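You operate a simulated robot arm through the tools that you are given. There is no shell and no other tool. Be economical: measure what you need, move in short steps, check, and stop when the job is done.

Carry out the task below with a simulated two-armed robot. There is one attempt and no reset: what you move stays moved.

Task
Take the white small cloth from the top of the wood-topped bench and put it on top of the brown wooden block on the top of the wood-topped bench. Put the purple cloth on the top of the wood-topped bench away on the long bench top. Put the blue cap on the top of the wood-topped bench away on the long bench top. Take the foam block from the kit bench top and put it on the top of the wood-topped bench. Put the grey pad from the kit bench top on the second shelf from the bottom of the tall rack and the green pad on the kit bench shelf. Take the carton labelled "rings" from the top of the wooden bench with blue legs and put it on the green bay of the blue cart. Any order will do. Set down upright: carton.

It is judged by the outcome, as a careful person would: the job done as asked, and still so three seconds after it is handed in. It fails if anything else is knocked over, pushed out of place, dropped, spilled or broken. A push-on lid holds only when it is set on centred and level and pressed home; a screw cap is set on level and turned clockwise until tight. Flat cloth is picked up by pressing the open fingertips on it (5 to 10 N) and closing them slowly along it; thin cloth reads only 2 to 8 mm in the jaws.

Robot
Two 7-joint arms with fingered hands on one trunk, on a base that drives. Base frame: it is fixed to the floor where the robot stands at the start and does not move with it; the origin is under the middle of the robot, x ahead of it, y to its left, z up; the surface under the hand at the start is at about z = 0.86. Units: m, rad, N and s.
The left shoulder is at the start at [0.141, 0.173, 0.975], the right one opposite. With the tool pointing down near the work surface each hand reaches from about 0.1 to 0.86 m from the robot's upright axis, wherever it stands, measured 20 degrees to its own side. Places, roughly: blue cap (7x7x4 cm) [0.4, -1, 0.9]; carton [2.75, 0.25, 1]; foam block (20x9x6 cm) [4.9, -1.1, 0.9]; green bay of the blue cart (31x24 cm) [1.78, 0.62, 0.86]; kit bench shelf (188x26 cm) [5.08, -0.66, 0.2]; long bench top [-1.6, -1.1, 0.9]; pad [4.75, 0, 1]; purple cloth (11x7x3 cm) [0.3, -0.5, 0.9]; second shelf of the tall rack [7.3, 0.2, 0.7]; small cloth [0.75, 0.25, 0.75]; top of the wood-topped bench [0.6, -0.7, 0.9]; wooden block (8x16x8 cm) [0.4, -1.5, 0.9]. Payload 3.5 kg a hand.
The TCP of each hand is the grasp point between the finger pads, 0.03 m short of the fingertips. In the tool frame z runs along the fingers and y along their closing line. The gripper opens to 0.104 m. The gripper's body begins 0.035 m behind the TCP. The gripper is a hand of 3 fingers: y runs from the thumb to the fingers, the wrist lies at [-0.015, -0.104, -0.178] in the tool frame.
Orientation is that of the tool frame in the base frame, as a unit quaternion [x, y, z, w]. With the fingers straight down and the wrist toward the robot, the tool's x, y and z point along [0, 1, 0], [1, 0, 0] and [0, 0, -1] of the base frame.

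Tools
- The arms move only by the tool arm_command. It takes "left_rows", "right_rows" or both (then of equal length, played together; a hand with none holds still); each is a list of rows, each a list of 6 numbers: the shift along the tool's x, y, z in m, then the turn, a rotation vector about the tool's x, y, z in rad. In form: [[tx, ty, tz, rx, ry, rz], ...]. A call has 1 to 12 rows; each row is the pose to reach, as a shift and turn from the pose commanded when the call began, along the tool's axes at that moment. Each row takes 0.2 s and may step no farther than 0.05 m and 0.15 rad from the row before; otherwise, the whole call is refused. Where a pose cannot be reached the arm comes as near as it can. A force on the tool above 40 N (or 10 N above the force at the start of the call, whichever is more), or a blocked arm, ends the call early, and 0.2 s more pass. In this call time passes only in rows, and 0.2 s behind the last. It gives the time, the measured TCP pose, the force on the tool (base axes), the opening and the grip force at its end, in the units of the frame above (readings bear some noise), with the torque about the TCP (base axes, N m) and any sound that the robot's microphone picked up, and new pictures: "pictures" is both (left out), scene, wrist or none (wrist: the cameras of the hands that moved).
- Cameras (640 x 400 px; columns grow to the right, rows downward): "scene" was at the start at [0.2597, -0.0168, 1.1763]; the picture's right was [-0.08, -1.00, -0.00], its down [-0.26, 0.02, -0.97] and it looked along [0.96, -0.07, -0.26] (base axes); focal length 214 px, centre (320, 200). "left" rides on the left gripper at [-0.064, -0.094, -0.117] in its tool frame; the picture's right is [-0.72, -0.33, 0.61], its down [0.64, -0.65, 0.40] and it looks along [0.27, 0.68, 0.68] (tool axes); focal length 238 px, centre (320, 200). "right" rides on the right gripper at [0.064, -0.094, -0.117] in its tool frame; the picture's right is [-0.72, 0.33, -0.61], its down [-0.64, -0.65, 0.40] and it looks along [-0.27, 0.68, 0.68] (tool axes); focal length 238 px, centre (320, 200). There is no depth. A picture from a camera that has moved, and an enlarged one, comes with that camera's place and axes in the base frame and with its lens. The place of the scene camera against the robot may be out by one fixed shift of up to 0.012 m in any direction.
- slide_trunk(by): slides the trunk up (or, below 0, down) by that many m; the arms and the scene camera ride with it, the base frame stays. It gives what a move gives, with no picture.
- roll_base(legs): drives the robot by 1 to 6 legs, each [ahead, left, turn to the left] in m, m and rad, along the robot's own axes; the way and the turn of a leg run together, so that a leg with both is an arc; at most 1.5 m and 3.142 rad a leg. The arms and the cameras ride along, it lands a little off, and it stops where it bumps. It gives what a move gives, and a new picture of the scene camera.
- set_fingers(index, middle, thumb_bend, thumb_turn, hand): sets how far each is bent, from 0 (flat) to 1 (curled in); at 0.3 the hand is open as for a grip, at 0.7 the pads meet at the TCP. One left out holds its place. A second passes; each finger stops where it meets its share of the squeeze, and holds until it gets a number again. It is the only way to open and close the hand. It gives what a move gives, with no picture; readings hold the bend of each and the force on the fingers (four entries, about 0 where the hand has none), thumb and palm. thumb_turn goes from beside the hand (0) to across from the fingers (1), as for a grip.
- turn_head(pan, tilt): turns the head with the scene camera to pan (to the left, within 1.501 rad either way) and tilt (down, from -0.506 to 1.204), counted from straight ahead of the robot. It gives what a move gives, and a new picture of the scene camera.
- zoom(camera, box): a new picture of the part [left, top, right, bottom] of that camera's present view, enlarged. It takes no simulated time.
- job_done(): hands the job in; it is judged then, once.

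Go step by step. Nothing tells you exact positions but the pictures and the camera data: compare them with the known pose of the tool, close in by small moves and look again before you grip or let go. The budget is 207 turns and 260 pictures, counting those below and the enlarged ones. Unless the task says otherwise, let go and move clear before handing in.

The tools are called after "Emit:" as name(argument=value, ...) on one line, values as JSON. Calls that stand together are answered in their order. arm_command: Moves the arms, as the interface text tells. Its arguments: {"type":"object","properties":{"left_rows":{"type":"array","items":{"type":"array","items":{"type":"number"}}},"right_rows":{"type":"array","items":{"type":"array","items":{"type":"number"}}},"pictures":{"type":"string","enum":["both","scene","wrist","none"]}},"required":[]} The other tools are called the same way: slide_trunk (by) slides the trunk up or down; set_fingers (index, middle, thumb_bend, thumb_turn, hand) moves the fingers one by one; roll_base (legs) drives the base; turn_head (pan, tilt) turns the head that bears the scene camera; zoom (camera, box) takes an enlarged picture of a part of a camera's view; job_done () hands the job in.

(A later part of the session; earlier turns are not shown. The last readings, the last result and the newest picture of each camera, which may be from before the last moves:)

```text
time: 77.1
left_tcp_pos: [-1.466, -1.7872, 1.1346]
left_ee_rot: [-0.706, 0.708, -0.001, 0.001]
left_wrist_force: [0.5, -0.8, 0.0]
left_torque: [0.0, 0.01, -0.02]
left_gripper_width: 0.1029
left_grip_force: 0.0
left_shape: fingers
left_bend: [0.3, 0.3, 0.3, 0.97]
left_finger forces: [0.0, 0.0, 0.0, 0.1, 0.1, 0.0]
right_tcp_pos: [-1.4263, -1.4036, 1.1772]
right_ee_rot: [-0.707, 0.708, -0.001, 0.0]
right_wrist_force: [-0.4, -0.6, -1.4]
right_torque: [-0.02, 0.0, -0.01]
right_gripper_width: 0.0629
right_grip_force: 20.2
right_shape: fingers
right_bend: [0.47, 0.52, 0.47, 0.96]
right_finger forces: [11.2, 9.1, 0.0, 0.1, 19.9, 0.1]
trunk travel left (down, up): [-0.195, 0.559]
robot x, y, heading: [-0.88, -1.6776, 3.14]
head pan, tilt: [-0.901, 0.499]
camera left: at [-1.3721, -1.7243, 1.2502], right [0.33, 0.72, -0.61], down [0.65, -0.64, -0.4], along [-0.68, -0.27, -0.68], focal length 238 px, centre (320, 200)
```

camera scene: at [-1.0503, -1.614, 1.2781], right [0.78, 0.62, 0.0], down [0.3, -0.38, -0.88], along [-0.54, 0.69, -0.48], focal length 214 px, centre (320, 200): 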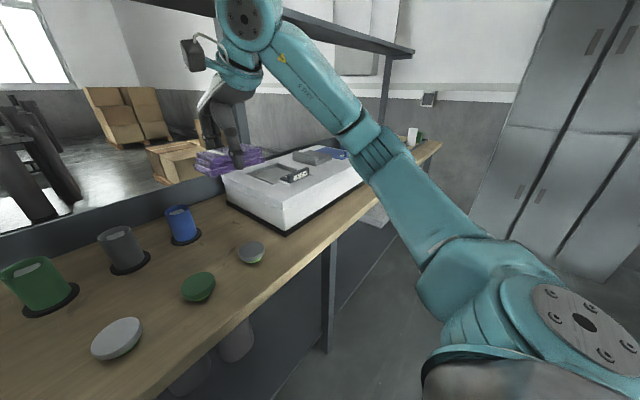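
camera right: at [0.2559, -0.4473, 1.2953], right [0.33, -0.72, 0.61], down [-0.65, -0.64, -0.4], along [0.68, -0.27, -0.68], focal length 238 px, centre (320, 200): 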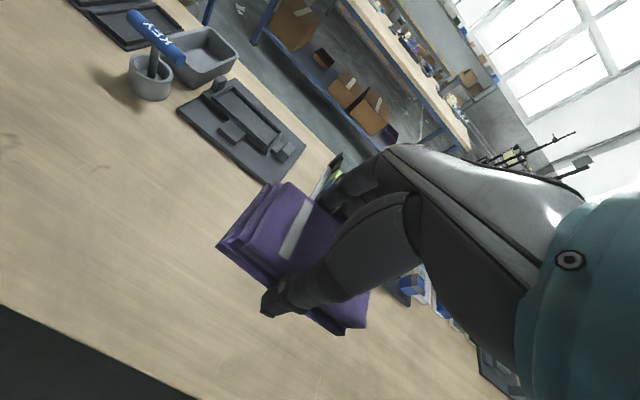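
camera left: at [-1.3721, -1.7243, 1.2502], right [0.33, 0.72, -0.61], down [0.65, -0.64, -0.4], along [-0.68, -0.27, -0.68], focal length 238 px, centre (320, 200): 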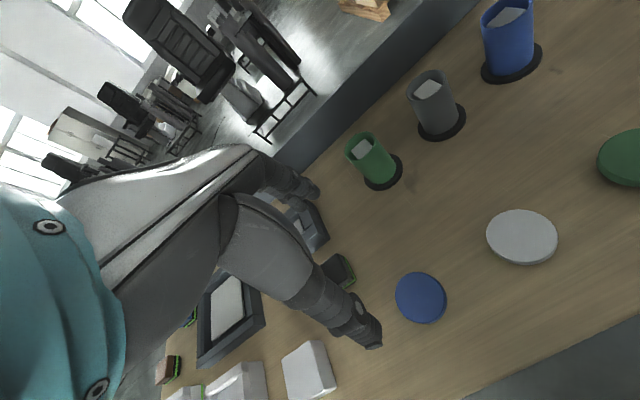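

The blue cap is in its row. Back out and move right towards the blue tray for the purple cloth.

Emit:
roll_base(legs=[[-0.38, 0, 0], [0, -1.0, 0]])

Emit:
turn_head(pan=-0.45, tilt=0.45)

```text
time: 84.4
left_tcp_pos: [-1.0852, -0.7699, 1.1327]
left_ee_rot: [0.707, -0.707, 0.001, -0.001]
left_wrist_force: [-0.2, -0.5, -0.5]
left_torque: [-0.01, 0.0, 0.0]
left_gripper_width: 0.1027
left_grip_force: 0.0
left_shape: fingers
left_bend: [0.3, 0.3, 0.3, 0.97]
left_finger forces: [0.0, 0.0, 0.0, 0.0, 0.1, 0.0]
right_tcp_pos: [-1.0466, -0.3864, 1.178]
right_ee_rot: [0.708, -0.706, -0.001, 0.0]
right_wrist_force: [0.2, -0.3, -0.7]
right_torque: [0.0, 0.01, 0.0]
right_gripper_width: 0.0625
right_grip_force: 19.8
right_shape: fingers
right_bend: [0.47, 0.52, 0.47, 0.96]
right_finger forces: [11.1, 8.9, 0.0, 0.0, 19.9, 0.1]
trunk travel left (down, up): [-0.195, 0.559]
robot x, y, heading: [-0.4973, -0.6574, -3.138]
head pan, tilt: [-0.901, 0.499]
camera scene: at [-0.6691, -0.5948, 1.2781], right [0.78, 0.62, 0.0], down [0.3, -0.38, -0.88], along [-0.55, 0.69, -0.48], focal length 214 px, centre (320, 200)
```

scene: 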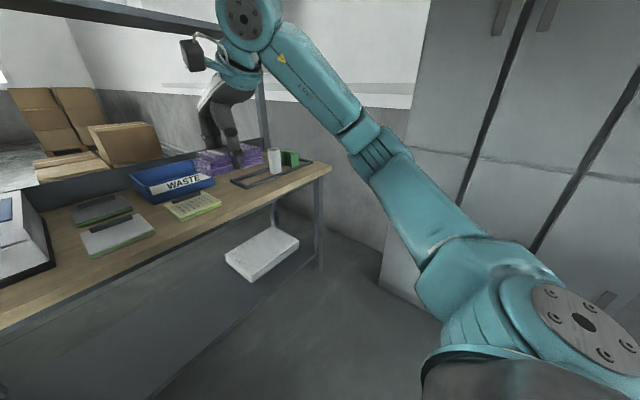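

```text
time: 85.3
left_tcp_pos: [-1.0852, -0.7702, 1.1335]
left_ee_rot: [0.708, -0.706, 0.001, -0.001]
left_wrist_force: [0.5, 0.5, -0.1]
left_torque: [-0.01, 0.02, 0.01]
left_gripper_width: 0.1028
left_grip_force: 0.0
left_shape: fingers
left_bend: [0.3, 0.3, 0.3, 0.97]
left_finger forces: [0.0, 0.1, 0.0, 0.0, 0.0, 0.0]
right_tcp_pos: [-1.0468, -0.3876, 1.1774]
right_ee_rot: [0.708, -0.707, 0.0, 0.001]
right_wrist_force: [-0.1, 0.6, 0.3]
right_torque: [0.0, -0.01, 0.01]
right_gripper_width: 0.0629
right_grip_force: 20.3
right_shape: fingers
right_bend: [0.47, 0.52, 0.47, 0.96]
right_finger forces: [11.1, 9.0, 0.0, 0.0, 19.8, 0.0]
trunk travel left (down, up): [-0.195, 0.559]
robot x, y, heading: [-0.4957, -0.6564, -3.139]
head pan, tilt: [-0.45, 0.45]
camera scene: at [-0.6952, -0.6263, 1.2826], right [0.44, 0.9, 0.0], down [0.39, -0.19, -0.9], along [-0.81, 0.39, -0.44], focal length 214 px, centre (320, 200)
```

scene: 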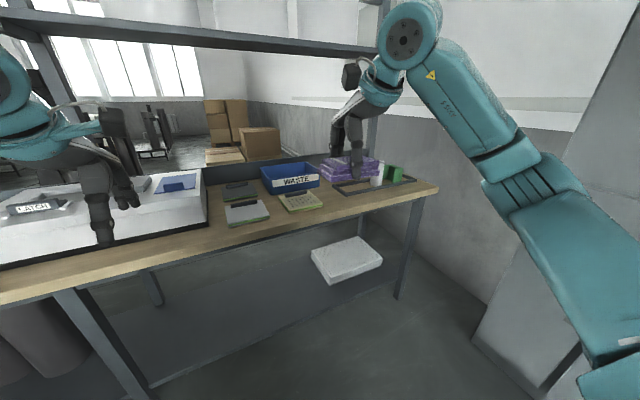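

That tray is labelled WASTE, so not there. The dark open frame with the folded green cloth has free space on its left half (≈(−1.52, −0.04)). I move there.

Emit:
roll_base(legs=[[0, -0.33, 0], [0.38, 0, 0]])

Emit:
turn_head(pan=-0.3, tilt=0.75)

Emit:
zoom(camera="right", box=[0, 0, 640, 400])

```text
time: 89.5
left_tcp_pos: [-1.4673, -0.4402, 1.1331]
left_ee_rot: [0.708, -0.706, 0.001, -0.001]
left_wrist_force: [-0.4, 0.1, 0.5]
left_torque: [-0.02, 0.01, -0.01]
left_gripper_width: 0.1027
left_grip_force: 0.1
left_shape: fingers
left_bend: [0.3, 0.3, 0.3, 0.97]
left_finger forces: [0.1, 0.1, 0.0, 0.0, 0.1, 0.0]
right_tcp_pos: [-1.4296, -0.0579, 1.1767]
right_ee_rot: [0.708, -0.706, 0.0, -0.001]
right_wrist_force: [-0.6, 0.2, -1.3]
right_torque: [0.04, -0.02, 0.01]
right_gripper_width: 0.0626
right_grip_force: 19.6
right_shape: fingers
right_bend: [0.47, 0.52, 0.47, 0.96]
right_finger forces: [11.1, 9.0, 0.1, 0.0, 19.9, 0.0]
trunk travel left (down, up): [-0.195, 0.559]
robot x, y, heading: [-0.8778, -0.3259, -3.137]
head pan, tilt: [-0.45, 0.45]
camera scene: at [-1.0778, -0.2955, 1.2825], right [0.43, 0.9, 0.0], down [0.39, -0.19, -0.9], along [-0.81, 0.39, -0.44], focal length 214 px, centre (320, 200)
```

scene: 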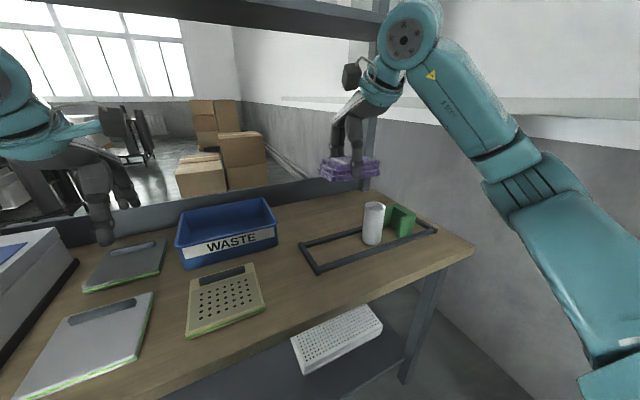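

```text
time: 90.3
left_tcp_pos: [-1.4662, -0.4404, 1.1329]
left_ee_rot: [0.708, -0.706, 0.001, -0.002]
left_wrist_force: [-0.1, 0.0, 0.3]
left_torque: [0.02, 0.0, -0.04]
left_gripper_width: 0.1028
left_grip_force: 0.1
left_shape: fingers
left_bend: [0.3, 0.3, 0.3, 0.97]
left_finger forces: [0.0, 0.0, 0.0, 0.1, 0.1, 0.1]
right_tcp_pos: [-1.4294, -0.0576, 1.177]
right_ee_rot: [0.708, -0.706, -0.001, 0.0]
right_wrist_force: [0.4, 0.3, 0.0]
right_torque: [0.04, 0.0, 0.0]
right_gripper_width: 0.0628
right_grip_force: 20.2
right_shape: fingers
right_bend: [0.47, 0.52, 0.47, 0.96]
right_finger forces: [11.1, 9.0, 0.0, 0.0, 19.9, 0.0]
trunk travel left (down, up): [-0.195, 0.559]
robot x, y, heading: [-0.8814, -0.3233, -3.141]
head pan, tilt: [-0.3, 0.75]
camera scene: at [-1.0737, -0.3109, 1.2562], right [0.29, 0.96, 0.0], down [0.65, -0.2, -0.73], along [-0.7, 0.21, -0.68], focal length 214 px, centre (320, 200)
```

scene: 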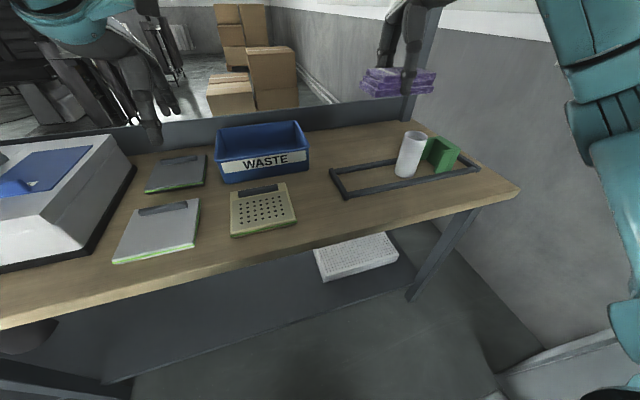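

```text
1.00 times, centred on (320, 200) of right (not enlarged: the box is as wide or as high as the picture)
camera zoom: at [-1.3344, -0.1201, 1.2947], right [-0.33, 0.72, 0.61], down [0.65, 0.64, -0.4], along [-0.69, 0.27, -0.68], focal length 238 px, centre (320, 200)
```

zoom: 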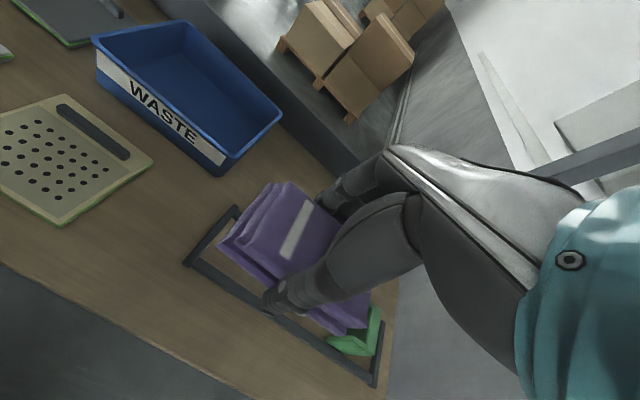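

The frame looks like its own fixture, so I'll use the clear bench area just behind it, about (−1.70, −0.03). Drive a little closer, then reach over.

Emit:
roll_base(legs=[[0.14, 0, 0]])

Emit:
arm_command(right_rows=[[-0.01, 0.04, 0, 0, 0, 0], [-0.02, 0.08, 0, 0, 0, 0], [-0.03, 0.12, 0, 0, 0, 0], [-0.03, 0.13, 0.04, 0, 0, 0]])

```text
time: 91.6
left_tcp_pos: [-1.6054, -0.4411, 1.1323]
left_ee_rot: [0.708, -0.706, 0.002, -0.001]
left_wrist_force: [0.6, 0.2, 0.1]
left_torque: [0.02, 0.0, 0.0]
left_gripper_width: 0.1026
left_grip_force: 0.0
left_shape: fingers
left_bend: [0.3, 0.3, 0.3, 0.97]
left_finger forces: [0.1, 0.0, 0.0, 0.0, 0.1, 0.0]
right_tcp_pos: [-1.5691, -0.0581, 1.1773]
right_ee_rot: [0.708, -0.706, -0.001, 0.0]
right_wrist_force: [-0.3, 0.5, -0.5]
right_torque: [0.03, 0.0, -0.01]
right_gripper_width: 0.0627
right_grip_force: 19.8
right_shape: fingers
right_bend: [0.47, 0.52, 0.47, 0.96]
right_finger forces: [11.1, 9.0, 0.0, 0.0, 20.0, 0.1]
trunk travel left (down, up): [-0.195, 0.559]
robot x, y, heading: [-1.0163, -0.3265, -3.144]
head pan, tilt: [-0.3, 0.75]
camera scene: at [-1.2128, -0.3115, 1.256], right [0.29, 0.96, 0.0], down [0.65, -0.2, -0.73], along [-0.7, 0.21, -0.68], focal length 214 px, centre (320, 200)
```

scene: 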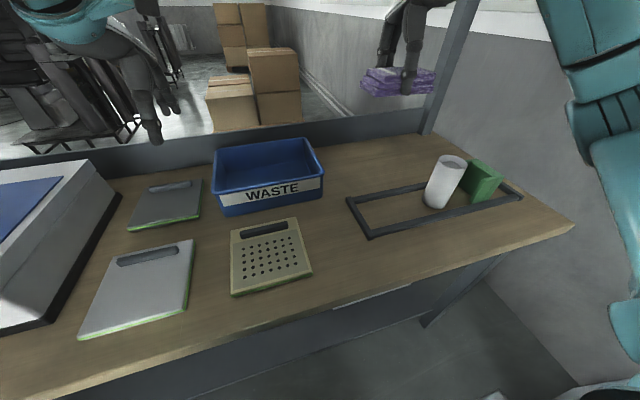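

```text
time: 92.6
left_tcp_pos: [-1.6063, -0.4406, 1.1339]
left_ee_rot: [0.708, -0.706, 0.0, -0.001]
left_wrist_force: [0.8, 0.0, -0.4]
left_torque: [0.01, -0.02, 0.01]
left_gripper_width: 0.1029
left_grip_force: 0.1
left_shape: fingers
left_bend: [0.3, 0.3, 0.3, 0.97]
left_finger forces: [0.0, 0.0, 0.1, 0.0, 0.0, 0.1]
right_tcp_pos: [-1.6988, -0.0282, 1.1368]
right_ee_rot: [0.708, -0.707, -0.001, 0.0]
right_wrist_force: [-0.5, 0.1, -1.0]
right_torque: [-0.05, 0.04, -0.02]
right_gripper_width: 0.0627
right_grip_force: 20.0
right_shape: fingers
right_bend: [0.47, 0.52, 0.47, 0.96]
right_finger forces: [11.1, 9.0, 0.0, 0.1, 19.9, 0.0]
trunk travel left (down, up): [-0.195, 0.559]
robot x, y, heading: [-1.0159, -0.3246, -3.134]
head pan, tilt: [-0.3, 0.75]
camera scene: at [-1.2123, -0.3108, 1.256], right [0.29, 0.96, 0.0], down [0.65, -0.2, -0.73], along [-0.7, 0.21, -0.68], focal length 214 px, centre (320, 200)
camera right: at [-1.6033, -0.0906, 1.2543], right [-0.33, 0.72, 0.61], down [0.65, 0.64, -0.41], along [-0.69, 0.27, -0.68], focal length 238 px, centre (320, 200)
```

scene: 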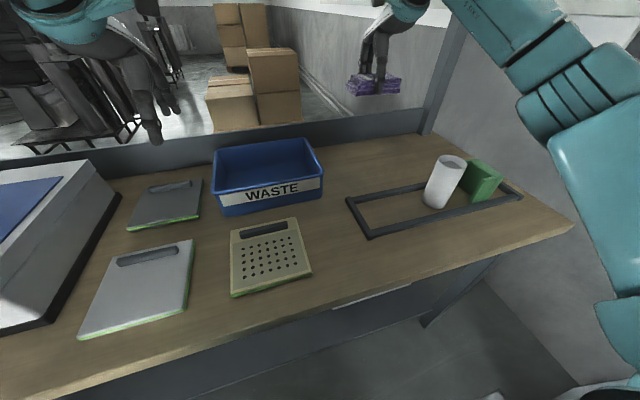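
right: 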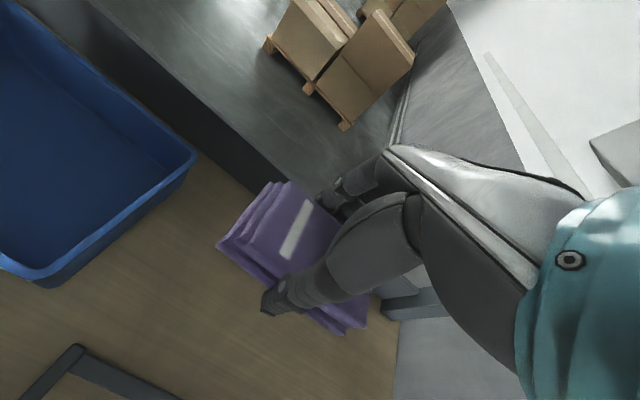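

The spot below is clear. Lower the cloth.

Emit:
arm_command(right_rows=[[0, 0, 0.05, 0, 0, 0], [0, 0, 0.1, 0, 0, 0], [0, 0, 0.15, 0, 0, 0], [0, 0, 0.19, 0, 0, 0], [0, 0, 0.22, 0, 0, 0]], pictures="wrist")

Emit:
arm_command(right_rows=[[0, 0, 0.008, 0, 0, 0], [0, 0, 0.013, 0, 0, 0], [0, 0, 0.017, 0, 0, 0], [0, 0, 0.02, 0, 0, 0], [0, 0, 0.023, 0, 0, 0]], pictures="none")

```text
time: 93.8
left_tcp_pos: [-1.605, -0.4399, 1.1327]
left_ee_rot: [0.708, -0.706, 0.0, -0.001]
left_wrist_force: [-0.4, -0.5, -0.6]
left_torque: [-0.01, 0.01, 0.02]
left_gripper_width: 0.103
left_grip_force: 0.0
left_shape: fingers
left_bend: [0.3, 0.3, 0.3, 0.97]
left_finger forces: [0.0, 0.0, 0.0, 0.0, 0.1, 0.0]
right_tcp_pos: [-1.6974, -0.0294, 0.9169]
right_ee_rot: [0.709, -0.705, 0.0, 0.0]
right_wrist_force: [-0.5, 0.5, -1.0]
right_torque: [0.01, 0.0, 0.0]
right_gripper_width: 0.0627
right_grip_force: 20.0
right_shape: fingers
right_bend: [0.47, 0.52, 0.47, 0.96]
right_finger forces: [11.0, 8.9, 0.0, 0.0, 19.6, 0.1]
trunk travel left (down, up): [-0.195, 0.559]
robot x, y, heading: [-1.0191, -0.3275, -3.139]
head pan, tilt: [-0.3, 0.75]
camera right: at [-1.6019, -0.0913, 1.034], right [-0.33, 0.72, 0.61], down [0.65, 0.64, -0.41], along [-0.69, 0.27, -0.68], focal length 238 px, centre (320, 200)
```

right: 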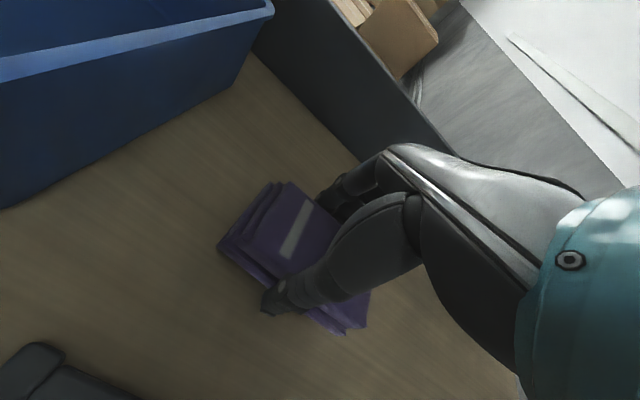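

```text
time: 95.0
left_tcp_pos: [-1.6045, -0.4413, 1.1345]
left_ee_rot: [0.708, -0.706, 0.001, -0.001]
left_wrist_force: [-0.4, -0.3, -0.7]
left_torque: [0.03, 0.01, -0.03]
left_gripper_width: 0.1026
left_grip_force: 0.1
left_shape: fingers
left_bend: [0.3, 0.3, 0.3, 0.97]
left_finger forces: [0.0, 0.0, 0.1, 0.0, 0.0, 0.0]
right_tcp_pos: [-1.6994, -0.029, 0.8956]
right_ee_rot: [0.709, -0.706, -0.001, 0.003]
right_wrist_force: [1.0, -0.8, 7.4]
right_torque: [0.01, 0.18, -0.02]
right_gripper_width: 0.0626
right_grip_force: 20.8
right_shape: fingers
right_bend: [0.47, 0.52, 0.47, 0.96]
right_finger forces: [10.9, 9.1, 0.0, 0.1, 21.9, 0.0]
trunk travel left (down, up): [-0.195, 0.559]
robot x, y, heading: [-1.0151, -0.3247, -3.139]
head pan, tilt: [-0.3, 0.75]
```

Light contact. Release, then lift.

Emit:
set_fingers(hand="right", index=0.3, middle=0.3, thumb_bend=0.3)

Emit:
arm_command(right_rows=[[0, 0, -0.04, 0, 0, 0], [0, 0, -0.09, 0, 0, 0], [0, 0, -0.14, 0, 0, 0], [0, 0, -0.19, 0, 0, 0], [0, 0, -0.24, 0, 0, 0], [0, -0.04, -0.27, 0, 0, 0], [0, -0.09, -0.27, 0, 0, 0], [0, -0.13, -0.27, 0, 0, 0]])

```text
time: 96.0
left_tcp_pos: [-1.6049, -0.4414, 1.1335]
left_ee_rot: [0.708, -0.706, 0.001, 0.0]
left_wrist_force: [-0.3, -0.1, -0.3]
left_torque: [0.04, 0.0, 0.0]
left_gripper_width: 0.1026
left_grip_force: 0.2
left_shape: fingers
left_bend: [0.3, 0.3, 0.3, 0.97]
left_finger forces: [0.0, 0.1, 0.1, 0.0, 0.0, 0.0]
right_tcp_pos: [-1.6983, -0.0291, 0.8945]
right_ee_rot: [0.708, -0.706, 0.0, 0.0]
right_wrist_force: [0.3, 1.1, -0.3]
right_torque: [0.02, 0.0, -0.01]
right_gripper_width: 0.1025
right_grip_force: 0.0
right_shape: fingers
right_bend: [0.3, 0.3, 0.3, 0.97]
right_finger forces: [0.1, 0.1, 0.0, 0.0, 0.0, 0.0]
trunk travel left (down, up): [-0.195, 0.559]
robot x, y, heading: [-1.0117, -0.3232, -3.134]
head pan, tilt: [-0.3, 0.75]
```

```text
time: 97.8
left_tcp_pos: [-1.6041, -0.4394, 1.1336]
left_ee_rot: [0.708, -0.706, 0.001, 0.0]
left_wrist_force: [0.6, -0.1, 0.4]
left_torque: [-0.07, 0.01, 0.01]
left_gripper_width: 0.1031
left_grip_force: 0.0
left_shape: fingers
left_bend: [0.3, 0.3, 0.3, 0.97]
left_finger forces: [0.0, 0.0, 0.0, 0.1, 0.1, 0.0]
right_tcp_pos: [-1.5682, -0.0274, 1.1656]
right_ee_rot: [0.708, -0.706, 0.0, 0.0]
right_wrist_force: [-0.1, 0.1, -0.1]
right_torque: [0.01, 0.03, 0.02]
right_gripper_width: 0.1026
right_grip_force: 0.0
right_shape: fingers
right_bend: [0.3, 0.3, 0.3, 0.97]
right_finger forces: [0.0, 0.0, 0.0, 0.0, 0.0, 0.1]
trunk travel left (down, up): [-0.195, 0.559]
robot x, y, heading: [-1.019, -0.3282, -3.141]
head pan, tilt: [-0.3, 0.75]
camera scene: at [-1.2113, -0.3113, 1.2562], right [0.29, 0.96, 0.0], down [0.65, -0.2, -0.73], along [-0.7, 0.21, -0.68], focal length 214 px, centre (320, 200)
camera right: at [-1.4728, -0.09, 1.282], right [-0.33, 0.72, 0.61], down [0.65, 0.64, -0.4], along [-0.69, 0.27, -0.68], focal length 238 px, centre (320, 200)
```

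scene: 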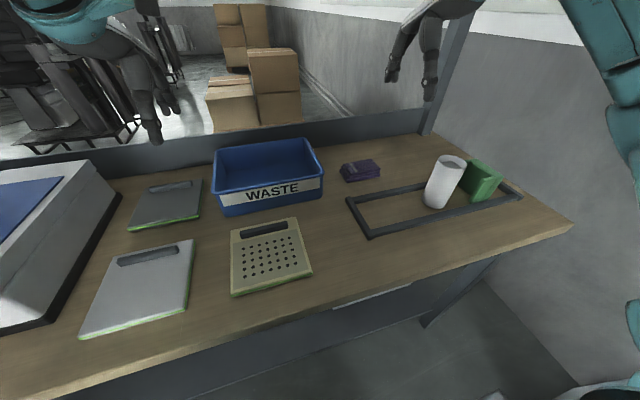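
right: 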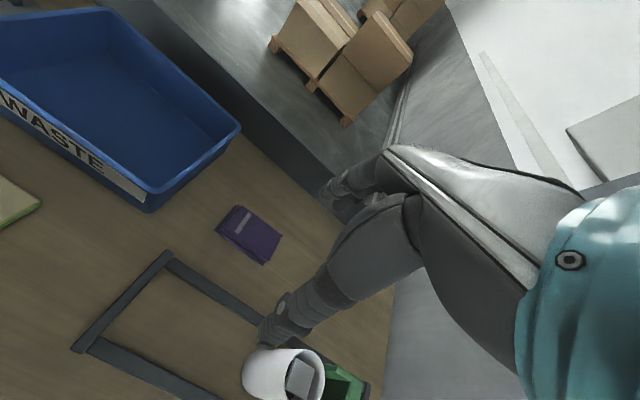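

Both are away. Now route round the right end of the wood bench (ends at y≈−1.72) to the aisle behind it: back up, strafe, turn to +x, drive.

Emit:
roll_base(legs=[[-0.45, 0, 0], [0, 1.0, 0], [0, 0.96, 0], [0, 0, 3.14]])

Emit:
turn_head(pan=0, tilt=0.4)

```text
time: 117.3
left_tcp_pos: [0.0211, -2.1907, 1.1326]
left_ee_rot: [0.714, 0.7, -0.001, -0.002]
left_wrist_force: [-0.4, -0.3, -0.2]
left_torque: [-0.02, -0.03, -0.03]
left_gripper_width: 0.1029
left_grip_force: 0.0
left_shape: fingers
left_bend: [0.3, 0.3, 0.3, 0.97]
left_finger forces: [0.0, 0.1, 0.0, 0.0, 0.0, 0.0]
right_tcp_pos: [-0.0245, -2.6035, 1.1648]
right_ee_rot: [0.715, 0.699, 0.0, -0.001]
right_wrist_force: [0.2, -0.4, 0.6]
right_torque: [0.03, 0.0, -0.02]
right_gripper_width: 0.1028
right_grip_force: 0.1
right_shape: fingers
right_bend: [0.3, 0.3, 0.3, 0.97]
right_finger forces: [0.1, 0.0, 0.0, 0.1, 0.0, 0.0]
trunk travel left (down, up): [-0.195, 0.559]
robot x, y, heading: [-0.5709, -2.2963, -0.026]
head pan, tilt: [-0.3, 0.75]
camera scene: at [-0.3781, -2.33, 1.2561], right [-0.32, -0.95, 0.0], down [-0.65, 0.22, -0.73], along [0.69, -0.23, -0.68], focal length 214 px, centre (320, 200)
```

scene: 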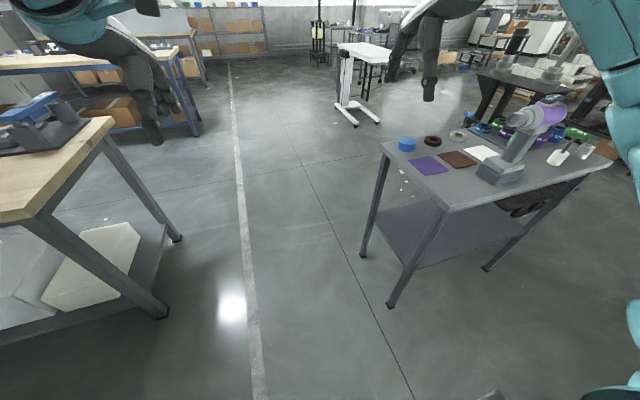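

```text
time: 118.1
left_tcp_pos: [0.021, -2.1912, 1.1343]
left_ee_rot: [0.714, 0.7, -0.001, -0.002]
left_wrist_force: [-0.5, -0.9, 0.6]
left_torque: [0.0, -0.01, -0.01]
left_gripper_width: 0.1029
left_grip_force: 0.1
left_shape: fingers
left_bend: [0.3, 0.3, 0.3, 0.97]
left_finger forces: [0.0, 0.0, 0.0, 0.0, 0.0, 0.0]
right_tcp_pos: [-0.024, -2.6024, 1.1645]
right_ee_rot: [0.714, 0.7, 0.0, 0.0]
right_wrist_force: [0.0, 0.3, 0.6]
right_torque: [0.03, 0.01, 0.01]
right_gripper_width: 0.1029
right_grip_force: 0.0
right_shape: fingers
right_bend: [0.3, 0.3, 0.3, 0.97]
right_finger forces: [0.0, 0.1, 0.0, 0.0, 0.0, 0.0]
trunk travel left (down, up): [-0.195, 0.559]
robot x, y, heading: [-0.5671, -2.2916, -0.023]
head pan, tilt: [0.0, 0.4]
camera scene: at [-0.3641, -2.3059, 1.2872], right [-0.02, -1.0, 0.0], down [-0.39, 0.01, -0.92], along [0.92, -0.02, -0.39], focal length 214 px, centre (320, 200)
```

scene: 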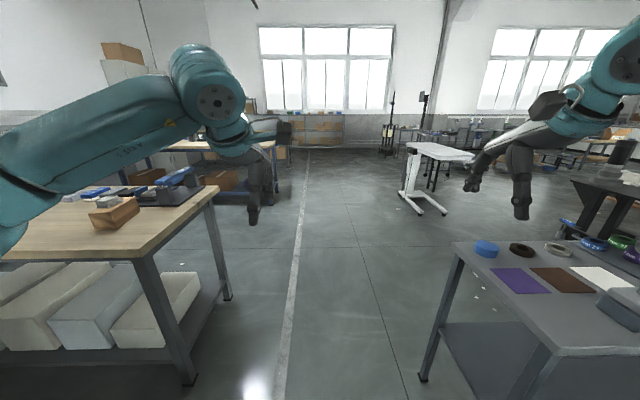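

The gap is clear. Drive ahead to x ≈ 1.4, then turn left to face along the back aisle.

Emit:
roll_base(legs=[[0, 0, 0.024], [1.0, 0, 0], [0.97, 0, 0], [0, 0, 1.57]])

```text
time: 132.1
left_tcp_pos: [1.2817, -1.7002, 1.1336]
left_ee_rot: [0.005, 1.0, -0.002, 0.0]
left_wrist_force: [-0.6, -0.2, 0.7]
left_torque: [-0.01, -0.02, 0.02]
left_gripper_width: 0.1028
left_grip_force: 0.1
left_shape: fingers
left_bend: [0.3, 0.3, 0.3, 0.97]
left_finger forces: [0.0, 0.0, 0.0, 0.0, 0.1, 0.0]
right_tcp_pos: [1.6948, -1.7422, 1.1642]
right_ee_rot: [0.005, 1.0, 0.001, 0.0]
right_wrist_force: [-0.7, -0.1, 0.3]
right_torque: [-0.01, 0.01, -0.01]
right_gripper_width: 0.1028
right_grip_force: 0.0
right_shape: fingers
right_bend: [0.3, 0.3, 0.3, 0.97]
right_finger forces: [0.0, 0.0, 0.0, 0.2, 0.0, 0.0]
trunk travel left (down, up): [-0.195, 0.559]
robot x, y, heading: [1.393, -2.2948, 1.564]
head pan, tilt: [0.0, 0.4]
camera scene: at [1.3896, -2.0929, 1.2872], right [1.0, -0.01, 0.0], down [0.0, -0.39, -0.92], along [0.01, 0.92, -0.39], focal length 214 px, centre (320, 200)
```

scene: 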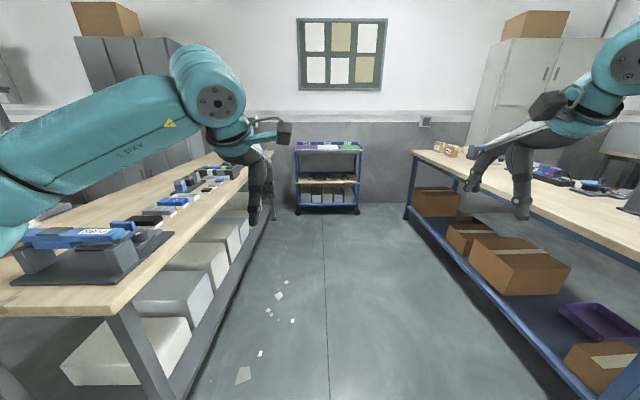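

The aisle is clear with the cart ahead and cartons on the blue-legged bench at right. Drive forward and turn right to face the cartons.

Emit:
roll_base(legs=[[1.1, -0.05, 0], [0.95, 0, 0], [0, 0, -1.57]])

Emit:
turn_head(pan=0.2, tilt=0.4)

```text
time: 146.0
left_tcp_pos: [2.0362, -0.1229, 1.1337]
left_ee_rot: [0.701, 0.713, -0.001, -0.002]
left_wrist_force: [-0.2, 0.4, -0.3]
left_torque: [-0.04, 0.02, 0.01]
left_gripper_width: 0.1028
left_grip_force: 0.2
left_shape: fingers
left_bend: [0.3, 0.3, 0.3, 0.97]
left_finger forces: [0.0, 0.0, 0.0, 0.1, 0.1, 0.0]
right_tcp_pos: [2.0071, -0.5384, 1.1643]
right_ee_rot: [0.701, 0.713, 0.0, -0.001]
right_wrist_force: [-0.3, -0.3, 0.0]
right_torque: [0.01, -0.02, 0.0]
right_gripper_width: 0.103
right_grip_force: 0.1
right_shape: fingers
right_bend: [0.3, 0.3, 0.3, 0.97]
right_finger forces: [0.0, 0.0, 0.0, 0.0, 0.1, 0.0]
trunk travel left (down, up): [-0.195, 0.559]
robot x, y, heading: [1.4511, -0.2454, 0.015]
head pan, tilt: [0.0, 0.4]
camera scene: at [1.6548, -0.2524, 1.2872], right [0.02, -1.0, 0.0], down [-0.39, -0.01, -0.92], along [0.92, 0.02, -0.39], focal length 214 px, centre (320, 200)
```

scene: 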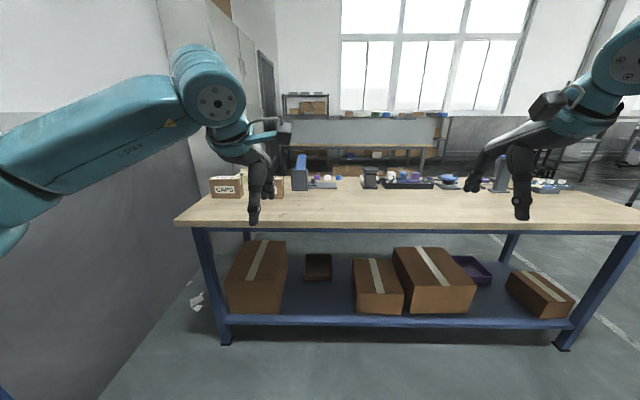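

```text
time: 146.8
left_tcp_pos: [2.0363, -0.1238, 1.1337]
left_ee_rot: [0.701, 0.713, -0.002, -0.002]
left_wrist_force: [-0.2, 0.3, -1.0]
left_torque: [0.0, 0.03, -0.01]
left_gripper_width: 0.1029
left_grip_force: 0.0
left_shape: fingers
left_bend: [0.3, 0.3, 0.3, 0.97]
left_finger forces: [0.0, 0.0, 0.0, 0.0, 0.0, 0.0]
right_tcp_pos: [2.0046, -0.537, 1.1642]
right_ee_rot: [0.701, 0.713, 0.0, 0.0]
right_wrist_force: [0.2, 0.0, -0.4]
right_torque: [0.0, 0.03, 0.0]
right_gripper_width: 0.1032
right_grip_force: 0.1
right_shape: fingers
right_bend: [0.3, 0.3, 0.3, 0.97]
right_finger forces: [0.0, 0.1, 0.0, 0.0, 0.1, 0.0]
trunk travel left (down, up): [-0.195, 0.559]
robot x, y, heading: [1.4495, -0.2486, 0.021]
head pan, tilt: [0.201, 0.4]
camera scene: at [1.6527, -0.2339, 1.2872], right [0.22, -0.98, 0.0], down [-0.38, -0.08, -0.92], along [0.9, 0.2, -0.39], focal length 214 px, centre (320, 200)
```

scene: 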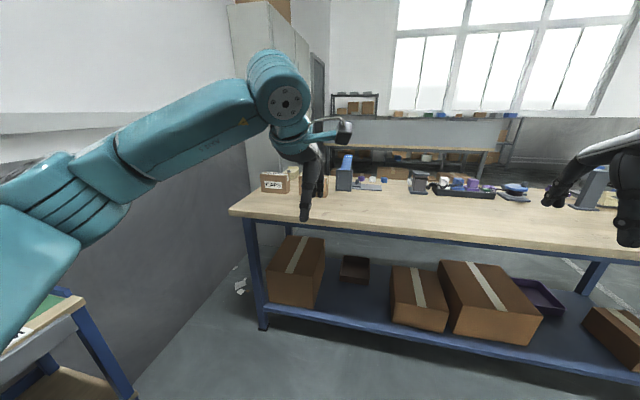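

One carton reads CAPS; the other is behind the hand. I'll view the left wrist camera and an enlarged scene.

Emit:
zoom(camera="left", box=[0, 0, 640, 400])

Emit:
zoom(camera="scene", box=[220, 140, 412, 260])

```text
1.00 times, centred on (320, 200) of left (not enlarged: the box is as wide or as high as the picture)
camera zoom: at [1.9437, -0.1891, 1.2495], right [-0.32, -0.72, -0.61], down [-0.66, 0.63, -0.4], along [0.68, 0.28, -0.68], focal length 238 px, centre (320, 200)
```

zoom: 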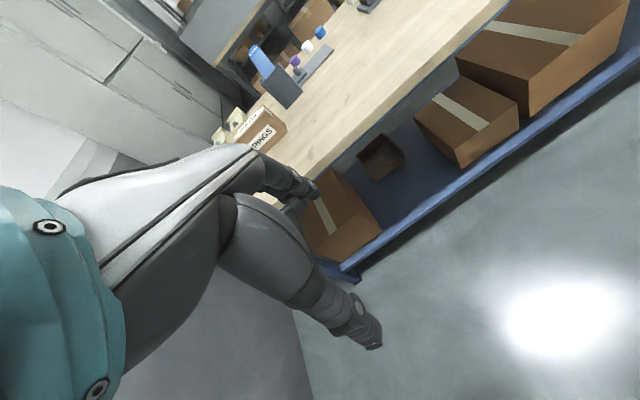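

```text
3.33 times, centred on (316, 200) of scene
camera zoom: at [1.6527, -0.2339, 1.2872], right [0.22, -0.98, 0.0], down [-0.38, -0.08, -0.92], along [0.9, 0.2, -0.39], focal length 715 px, centre (333, 200)
```

zoom: 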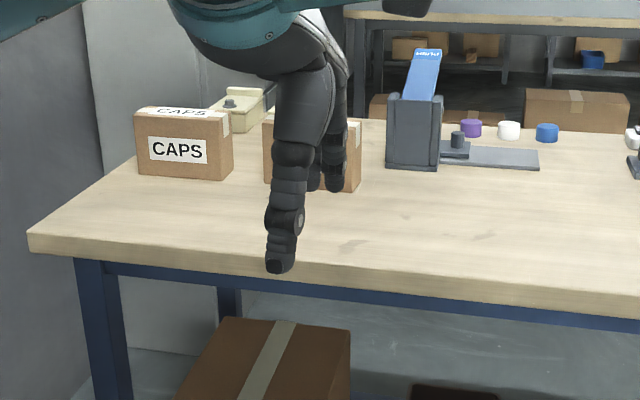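

The second carton is RINGS, near (2.7, 0.03). Drive closer.

Emit:
roll_base(legs=[[0.5, 0.1, -0.02]])

Emit:
zoom(camera="left", box=[0, 0, 640, 400])

```text
time: 149.7
left_tcp_pos: [2.5376, -0.0281, 1.1326]
left_ee_rot: [0.707, 0.707, -0.001, -0.001]
left_wrist_force: [-0.8, 0.1, -0.4]
left_torque: [0.04, 0.0, 0.0]
left_gripper_width: 0.1029
left_grip_force: 0.1
left_shape: fingers
left_bend: [0.3, 0.3, 0.3, 0.97]
left_finger forces: [0.0, 0.0, 0.0, 0.1, 0.0, 0.1]
right_tcp_pos: [2.4999, -0.4422, 1.1647]
right_ee_rot: [0.707, 0.708, 0.0, 0.0]
right_wrist_force: [0.5, -0.4, 0.4]
right_torque: [0.02, 0.02, -0.02]
right_gripper_width: 0.1027
right_grip_force: 0.0
right_shape: fingers
right_bend: [0.3, 0.3, 0.3, 0.97]
right_finger forces: [0.1, 0.0, 0.0, 0.0, 0.0, 0.0]
trunk travel left (down, up): [-0.195, 0.559]
robot x, y, heading: [1.9474, -0.1414, -0.003]
head pan, tilt: [0.201, 0.4]
camera scene: at [2.1532, -0.1333, 1.2872], right [0.2, -0.98, 0.0], down [-0.38, -0.08, -0.92], along [0.9, 0.18, -0.39], focal length 214 px, centre (320, 200)
```

scene: 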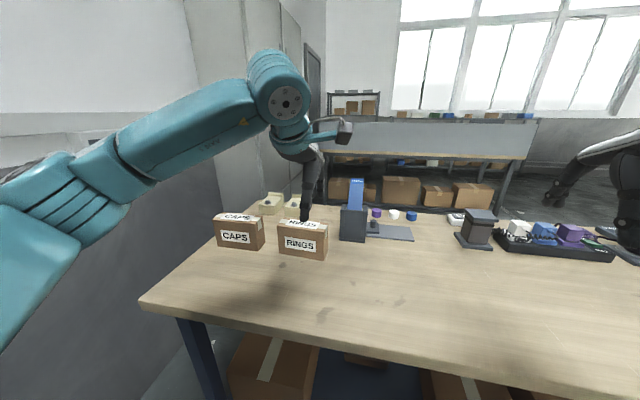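

```text
1.00 times, centred on (320, 200) of left (not enlarged: the box is as wide or as high as the picture)
camera zoom: at [2.4448, -0.0936, 1.2493], right [-0.33, -0.72, -0.61], down [-0.65, 0.64, -0.4], along [0.68, 0.27, -0.68], focal length 238 px, centre (320, 200)
```

zoom: 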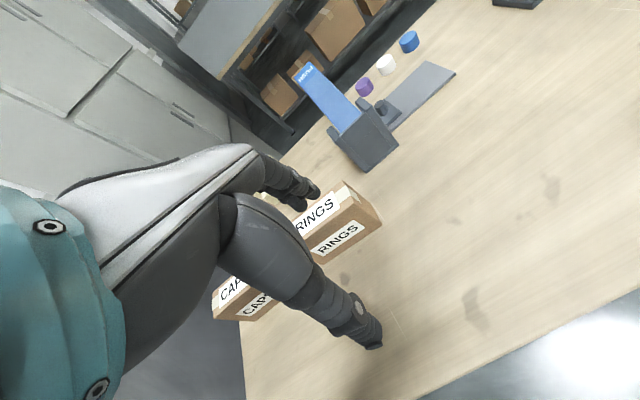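

Emit:
zoom(camera="scene", box=[200, 180, 392, 300])

Emit:
zoom(camera="left", box=[200, 130, 440, 280])

```text
3.33 times, centred on (296, 240) of scene
camera zoom: at [2.1532, -0.1333, 1.2872], right [0.2, -0.98, 0.0], down [-0.38, -0.08, -0.92], along [0.9, 0.18, -0.39], focal length 715 px, centre (400, 67)
```

zoom: 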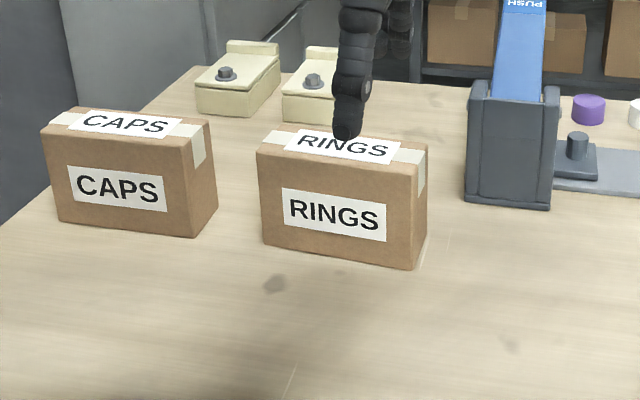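

```text
2.67 times, centred on (320, 205) of left
camera zoom: at [2.4448, -0.0936, 1.2493], right [-0.33, -0.72, -0.61], down [-0.65, 0.64, -0.4], along [0.68, 0.27, -0.68], focal length 636 px, centre (320, 187)
```

zoom: 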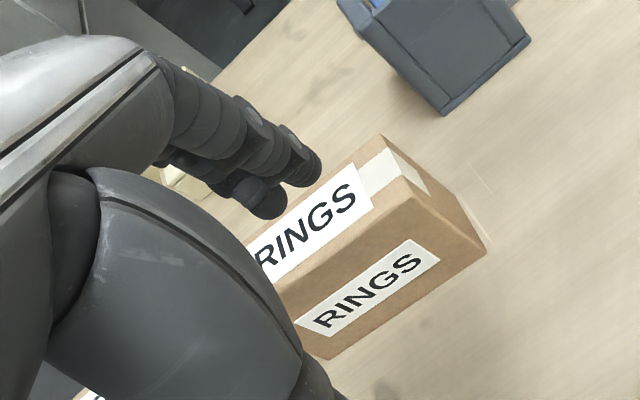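

RINGS carton: centre ≈ (2.712, 0.045), 15 cm along y, 6 cm deep, top at ≈0.957. I'll grip across its depth from above with the left hand.

Emit:
arm_command(left_rows=[[0.02, 0.04, 0, 0, 0, 0], [0.04, 0.08, 0, 0, 0, 0], [0.06, 0.12, 0, 0, 0, 0], [0.073, 0.16, 0, 0, 0, 0], [0.073, 0.174, 0.03, 0, 0, 0], [0.073, 0.174, 0.07, 0, 0, 0], [0.073, 0.174, 0.1, 0, 0, 0]])

```text
time: 151.3
left_tcp_pos: [2.7108, 0.0444, 1.0324]
left_ee_rot: [0.707, 0.707, -0.001, 0.0]
left_wrist_force: [0.0, -0.1, 1.1]
left_torque: [-0.02, -0.02, -0.03]
left_gripper_width: 0.1028
left_grip_force: 0.0
left_shape: fingers
left_bend: [0.3, 0.3, 0.3, 0.97]
left_finger forces: [0.0, 0.0, 0.0, 0.0, 0.0, 0.1]
left hand out of reach, approached as far as the arm can: row 4, 5
right_tcp_pos: [2.4992, -0.4417, 1.1643]
right_ee_rot: [0.707, 0.707, -0.001, 0.001]
right_wrist_force: [0.0, 0.2, 0.8]
right_torque: [-0.02, 0.03, -0.01]
right_gripper_width: 0.1028
right_grip_force: 0.1
right_shape: fingers
right_bend: [0.3, 0.3, 0.3, 0.97]
right_finger forces: [0.0, 0.1, 0.0, 0.0, 0.0, 0.0]
trunk travel left (down, up): [-0.195, 0.559]
robot x, y, heading: [1.9487, -0.1421, 0.001]
head pan, tilt: [0.201, 0.4]
camera scene: at [2.1527, -0.1329, 1.2873], right [0.2, -0.98, 0.0], down [-0.38, -0.08, -0.92], along [0.9, 0.18, -0.39], focal length 214 px, centre (320, 200)
camera left: at [2.6182, -0.0196, 1.1486], right [-0.33, -0.72, -0.61], down [-0.65, 0.64, -0.4], along [0.68, 0.27, -0.68], focal length 238 px, centre (320, 200)
```

scene: 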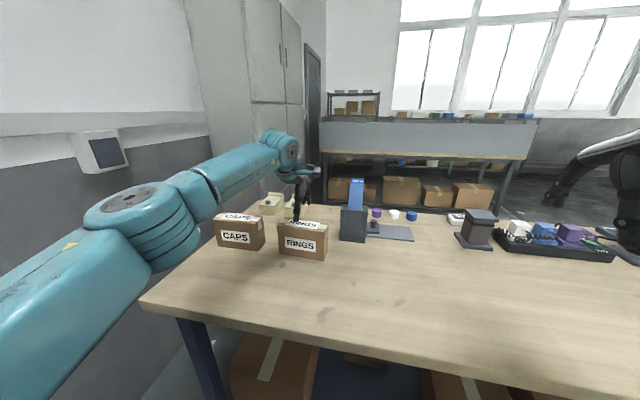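
left: 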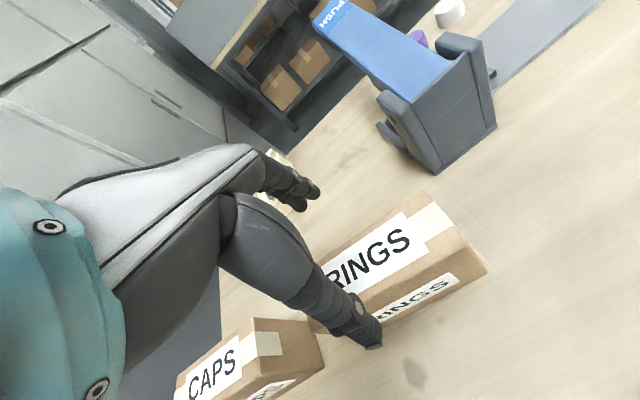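

Aligned. Descend to grip height and close.

Emit:
arm_command(left_rows=[[0, 0, 0.04, 0, 0, 0], [0, 0, 0.08, 0, 0, 0], [0, 0, 0.1, 0, 0, 0]], pictures="wrist")

Emit:
set_fingers(hand="left", index=0.7, middle=0.7, thumb_bend=0.7)

```text
time: 152.1
left_tcp_pos: [2.7118, 0.0444, 0.9337]
left_ee_rot: [0.707, 0.707, -0.001, -0.001]
left_wrist_force: [0.2, -0.3, 0.8]
left_torque: [-0.02, 0.05, 0.01]
left_gripper_width: 0.103
left_grip_force: 0.5
left_shape: fingers
left_bend: [0.3, 0.3, 0.3, 0.97]
left_finger forces: [0.0, 0.0, 0.1, 0.1, 0.7, 0.0]
right_tcp_pos: [2.5001, -0.4418, 1.1646]
right_ee_rot: [0.707, 0.707, 0.0, 0.0]
right_wrist_force: [-0.5, 0.0, -0.7]
right_torque: [0.01, 0.0, -0.01]
right_gripper_width: 0.1029
right_grip_force: 0.0
right_shape: fingers
right_bend: [0.3, 0.3, 0.3, 0.97]
right_finger forces: [0.1, 0.1, 0.1, 0.0, 0.0, 0.0]
trunk travel left (down, up): [-0.195, 0.559]
robot x, y, heading: [1.9506, -0.1389, -0.002]
head pan, tilt: [0.201, 0.4]
camera left: at [2.6182, -0.0202, 1.0498], right [-0.33, -0.72, -0.61], down [-0.65, 0.64, -0.4], along [0.68, 0.27, -0.68], focal length 238 px, centre (320, 200)
```

left: 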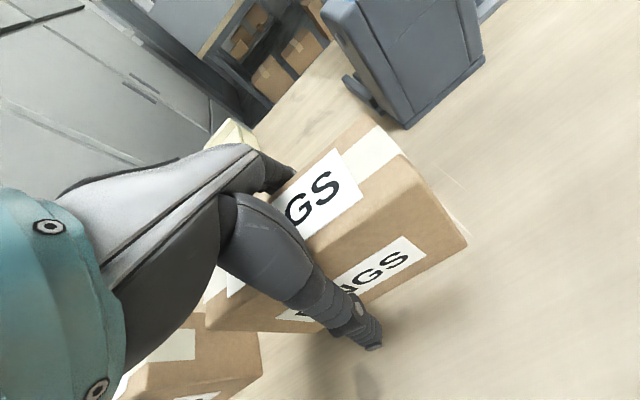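

```text
time: 153.1
left_tcp_pos: [2.7112, 0.0448, 0.9338]
left_ee_rot: [0.707, 0.707, -0.001, -0.001]
left_wrist_force: [0.1, 0.3, 3.3]
left_torque: [0.04, -0.27, -0.09]
left_gripper_width: 0.0535
left_grip_force: 36.0
left_shape: fingers
left_bend: [0.47, 0.52, 0.58, 0.97]
left_finger forces: [25.1, 10.8, 0.1, 0.0, 35.3, 0.1]
right_tcp_pos: [2.4995, -0.4432, 1.1648]
right_ee_rot: [0.707, 0.707, 0.0, 0.0]
right_wrist_force: [-0.5, 0.2, -0.3]
right_torque: [0.0, -0.04, 0.01]
right_gripper_width: 0.1028
right_grip_force: 0.0
right_shape: fingers
right_bend: [0.3, 0.3, 0.3, 0.97]
right_finger forces: [0.0, 0.0, 0.0, 0.1, 0.1, 0.0]
trunk travel left (down, up): [-0.195, 0.559]
robot x, y, heading: [1.9492, -0.1417, -0.003]
head pan, tilt: [0.201, 0.4]
```

Gripped. Lift straight up.

Emit:
arm_command(left_rows=[[0, 0, -0.02, 0, 0, 0], [0, 0, -0.05, 0, 0, 0], [0, 0, -0.09, 0, 0, 0], [0, 0, -0.12, 0, 0, 0]])

```text
time: 154.1
left_tcp_pos: [2.7112, 0.0435, 1.0541]
left_ee_rot: [0.707, 0.707, -0.001, -0.001]
left_wrist_force: [-0.3, 0.3, -2.3]
left_torque: [-0.03, 0.0, 0.0]
left_gripper_width: 0.0534
left_grip_force: 33.4
left_shape: fingers
left_bend: [0.47, 0.53, 0.58, 0.96]
left_finger forces: [23.7, 9.6, 0.1, 0.1, 34.2, 0.0]
right_tcp_pos: [2.5002, -0.4437, 1.1656]
right_ee_rot: [0.707, 0.707, 0.0, 0.0]
right_wrist_force: [-1.2, 0.5, 1.5]
right_torque: [-0.01, 0.03, 0.0]
right_gripper_width: 0.1028
right_grip_force: 0.0
right_shape: fingers
right_bend: [0.3, 0.3, 0.3, 0.97]
right_finger forces: [0.0, 0.0, 0.0, 0.0, 0.0, 0.0]
trunk travel left (down, up): [-0.195, 0.559]
robot x, y, heading: [1.9501, -0.14, -0.002]
head pan, tilt: [0.201, 0.4]
camera scene: at [2.1529, -0.1336, 1.2872], right [0.2, -0.98, 0.0], down [-0.38, -0.08, -0.92], along [0.9, 0.18, -0.39], focal length 214 px, centre (320, 200)
camera left: at [2.6184, -0.0214, 1.1703], right [-0.33, -0.72, -0.61], down [-0.65, 0.64, -0.4], along [0.68, 0.27, -0.68], focal length 238 px, centre (320, 200)
```

scene: 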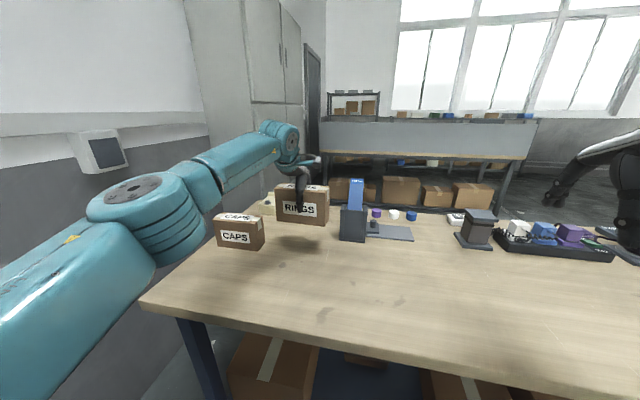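
left: 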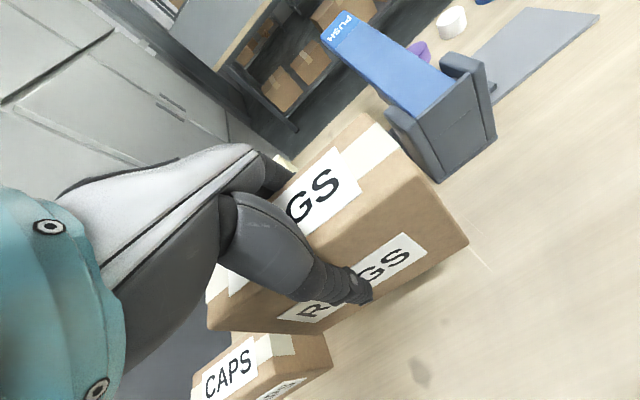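

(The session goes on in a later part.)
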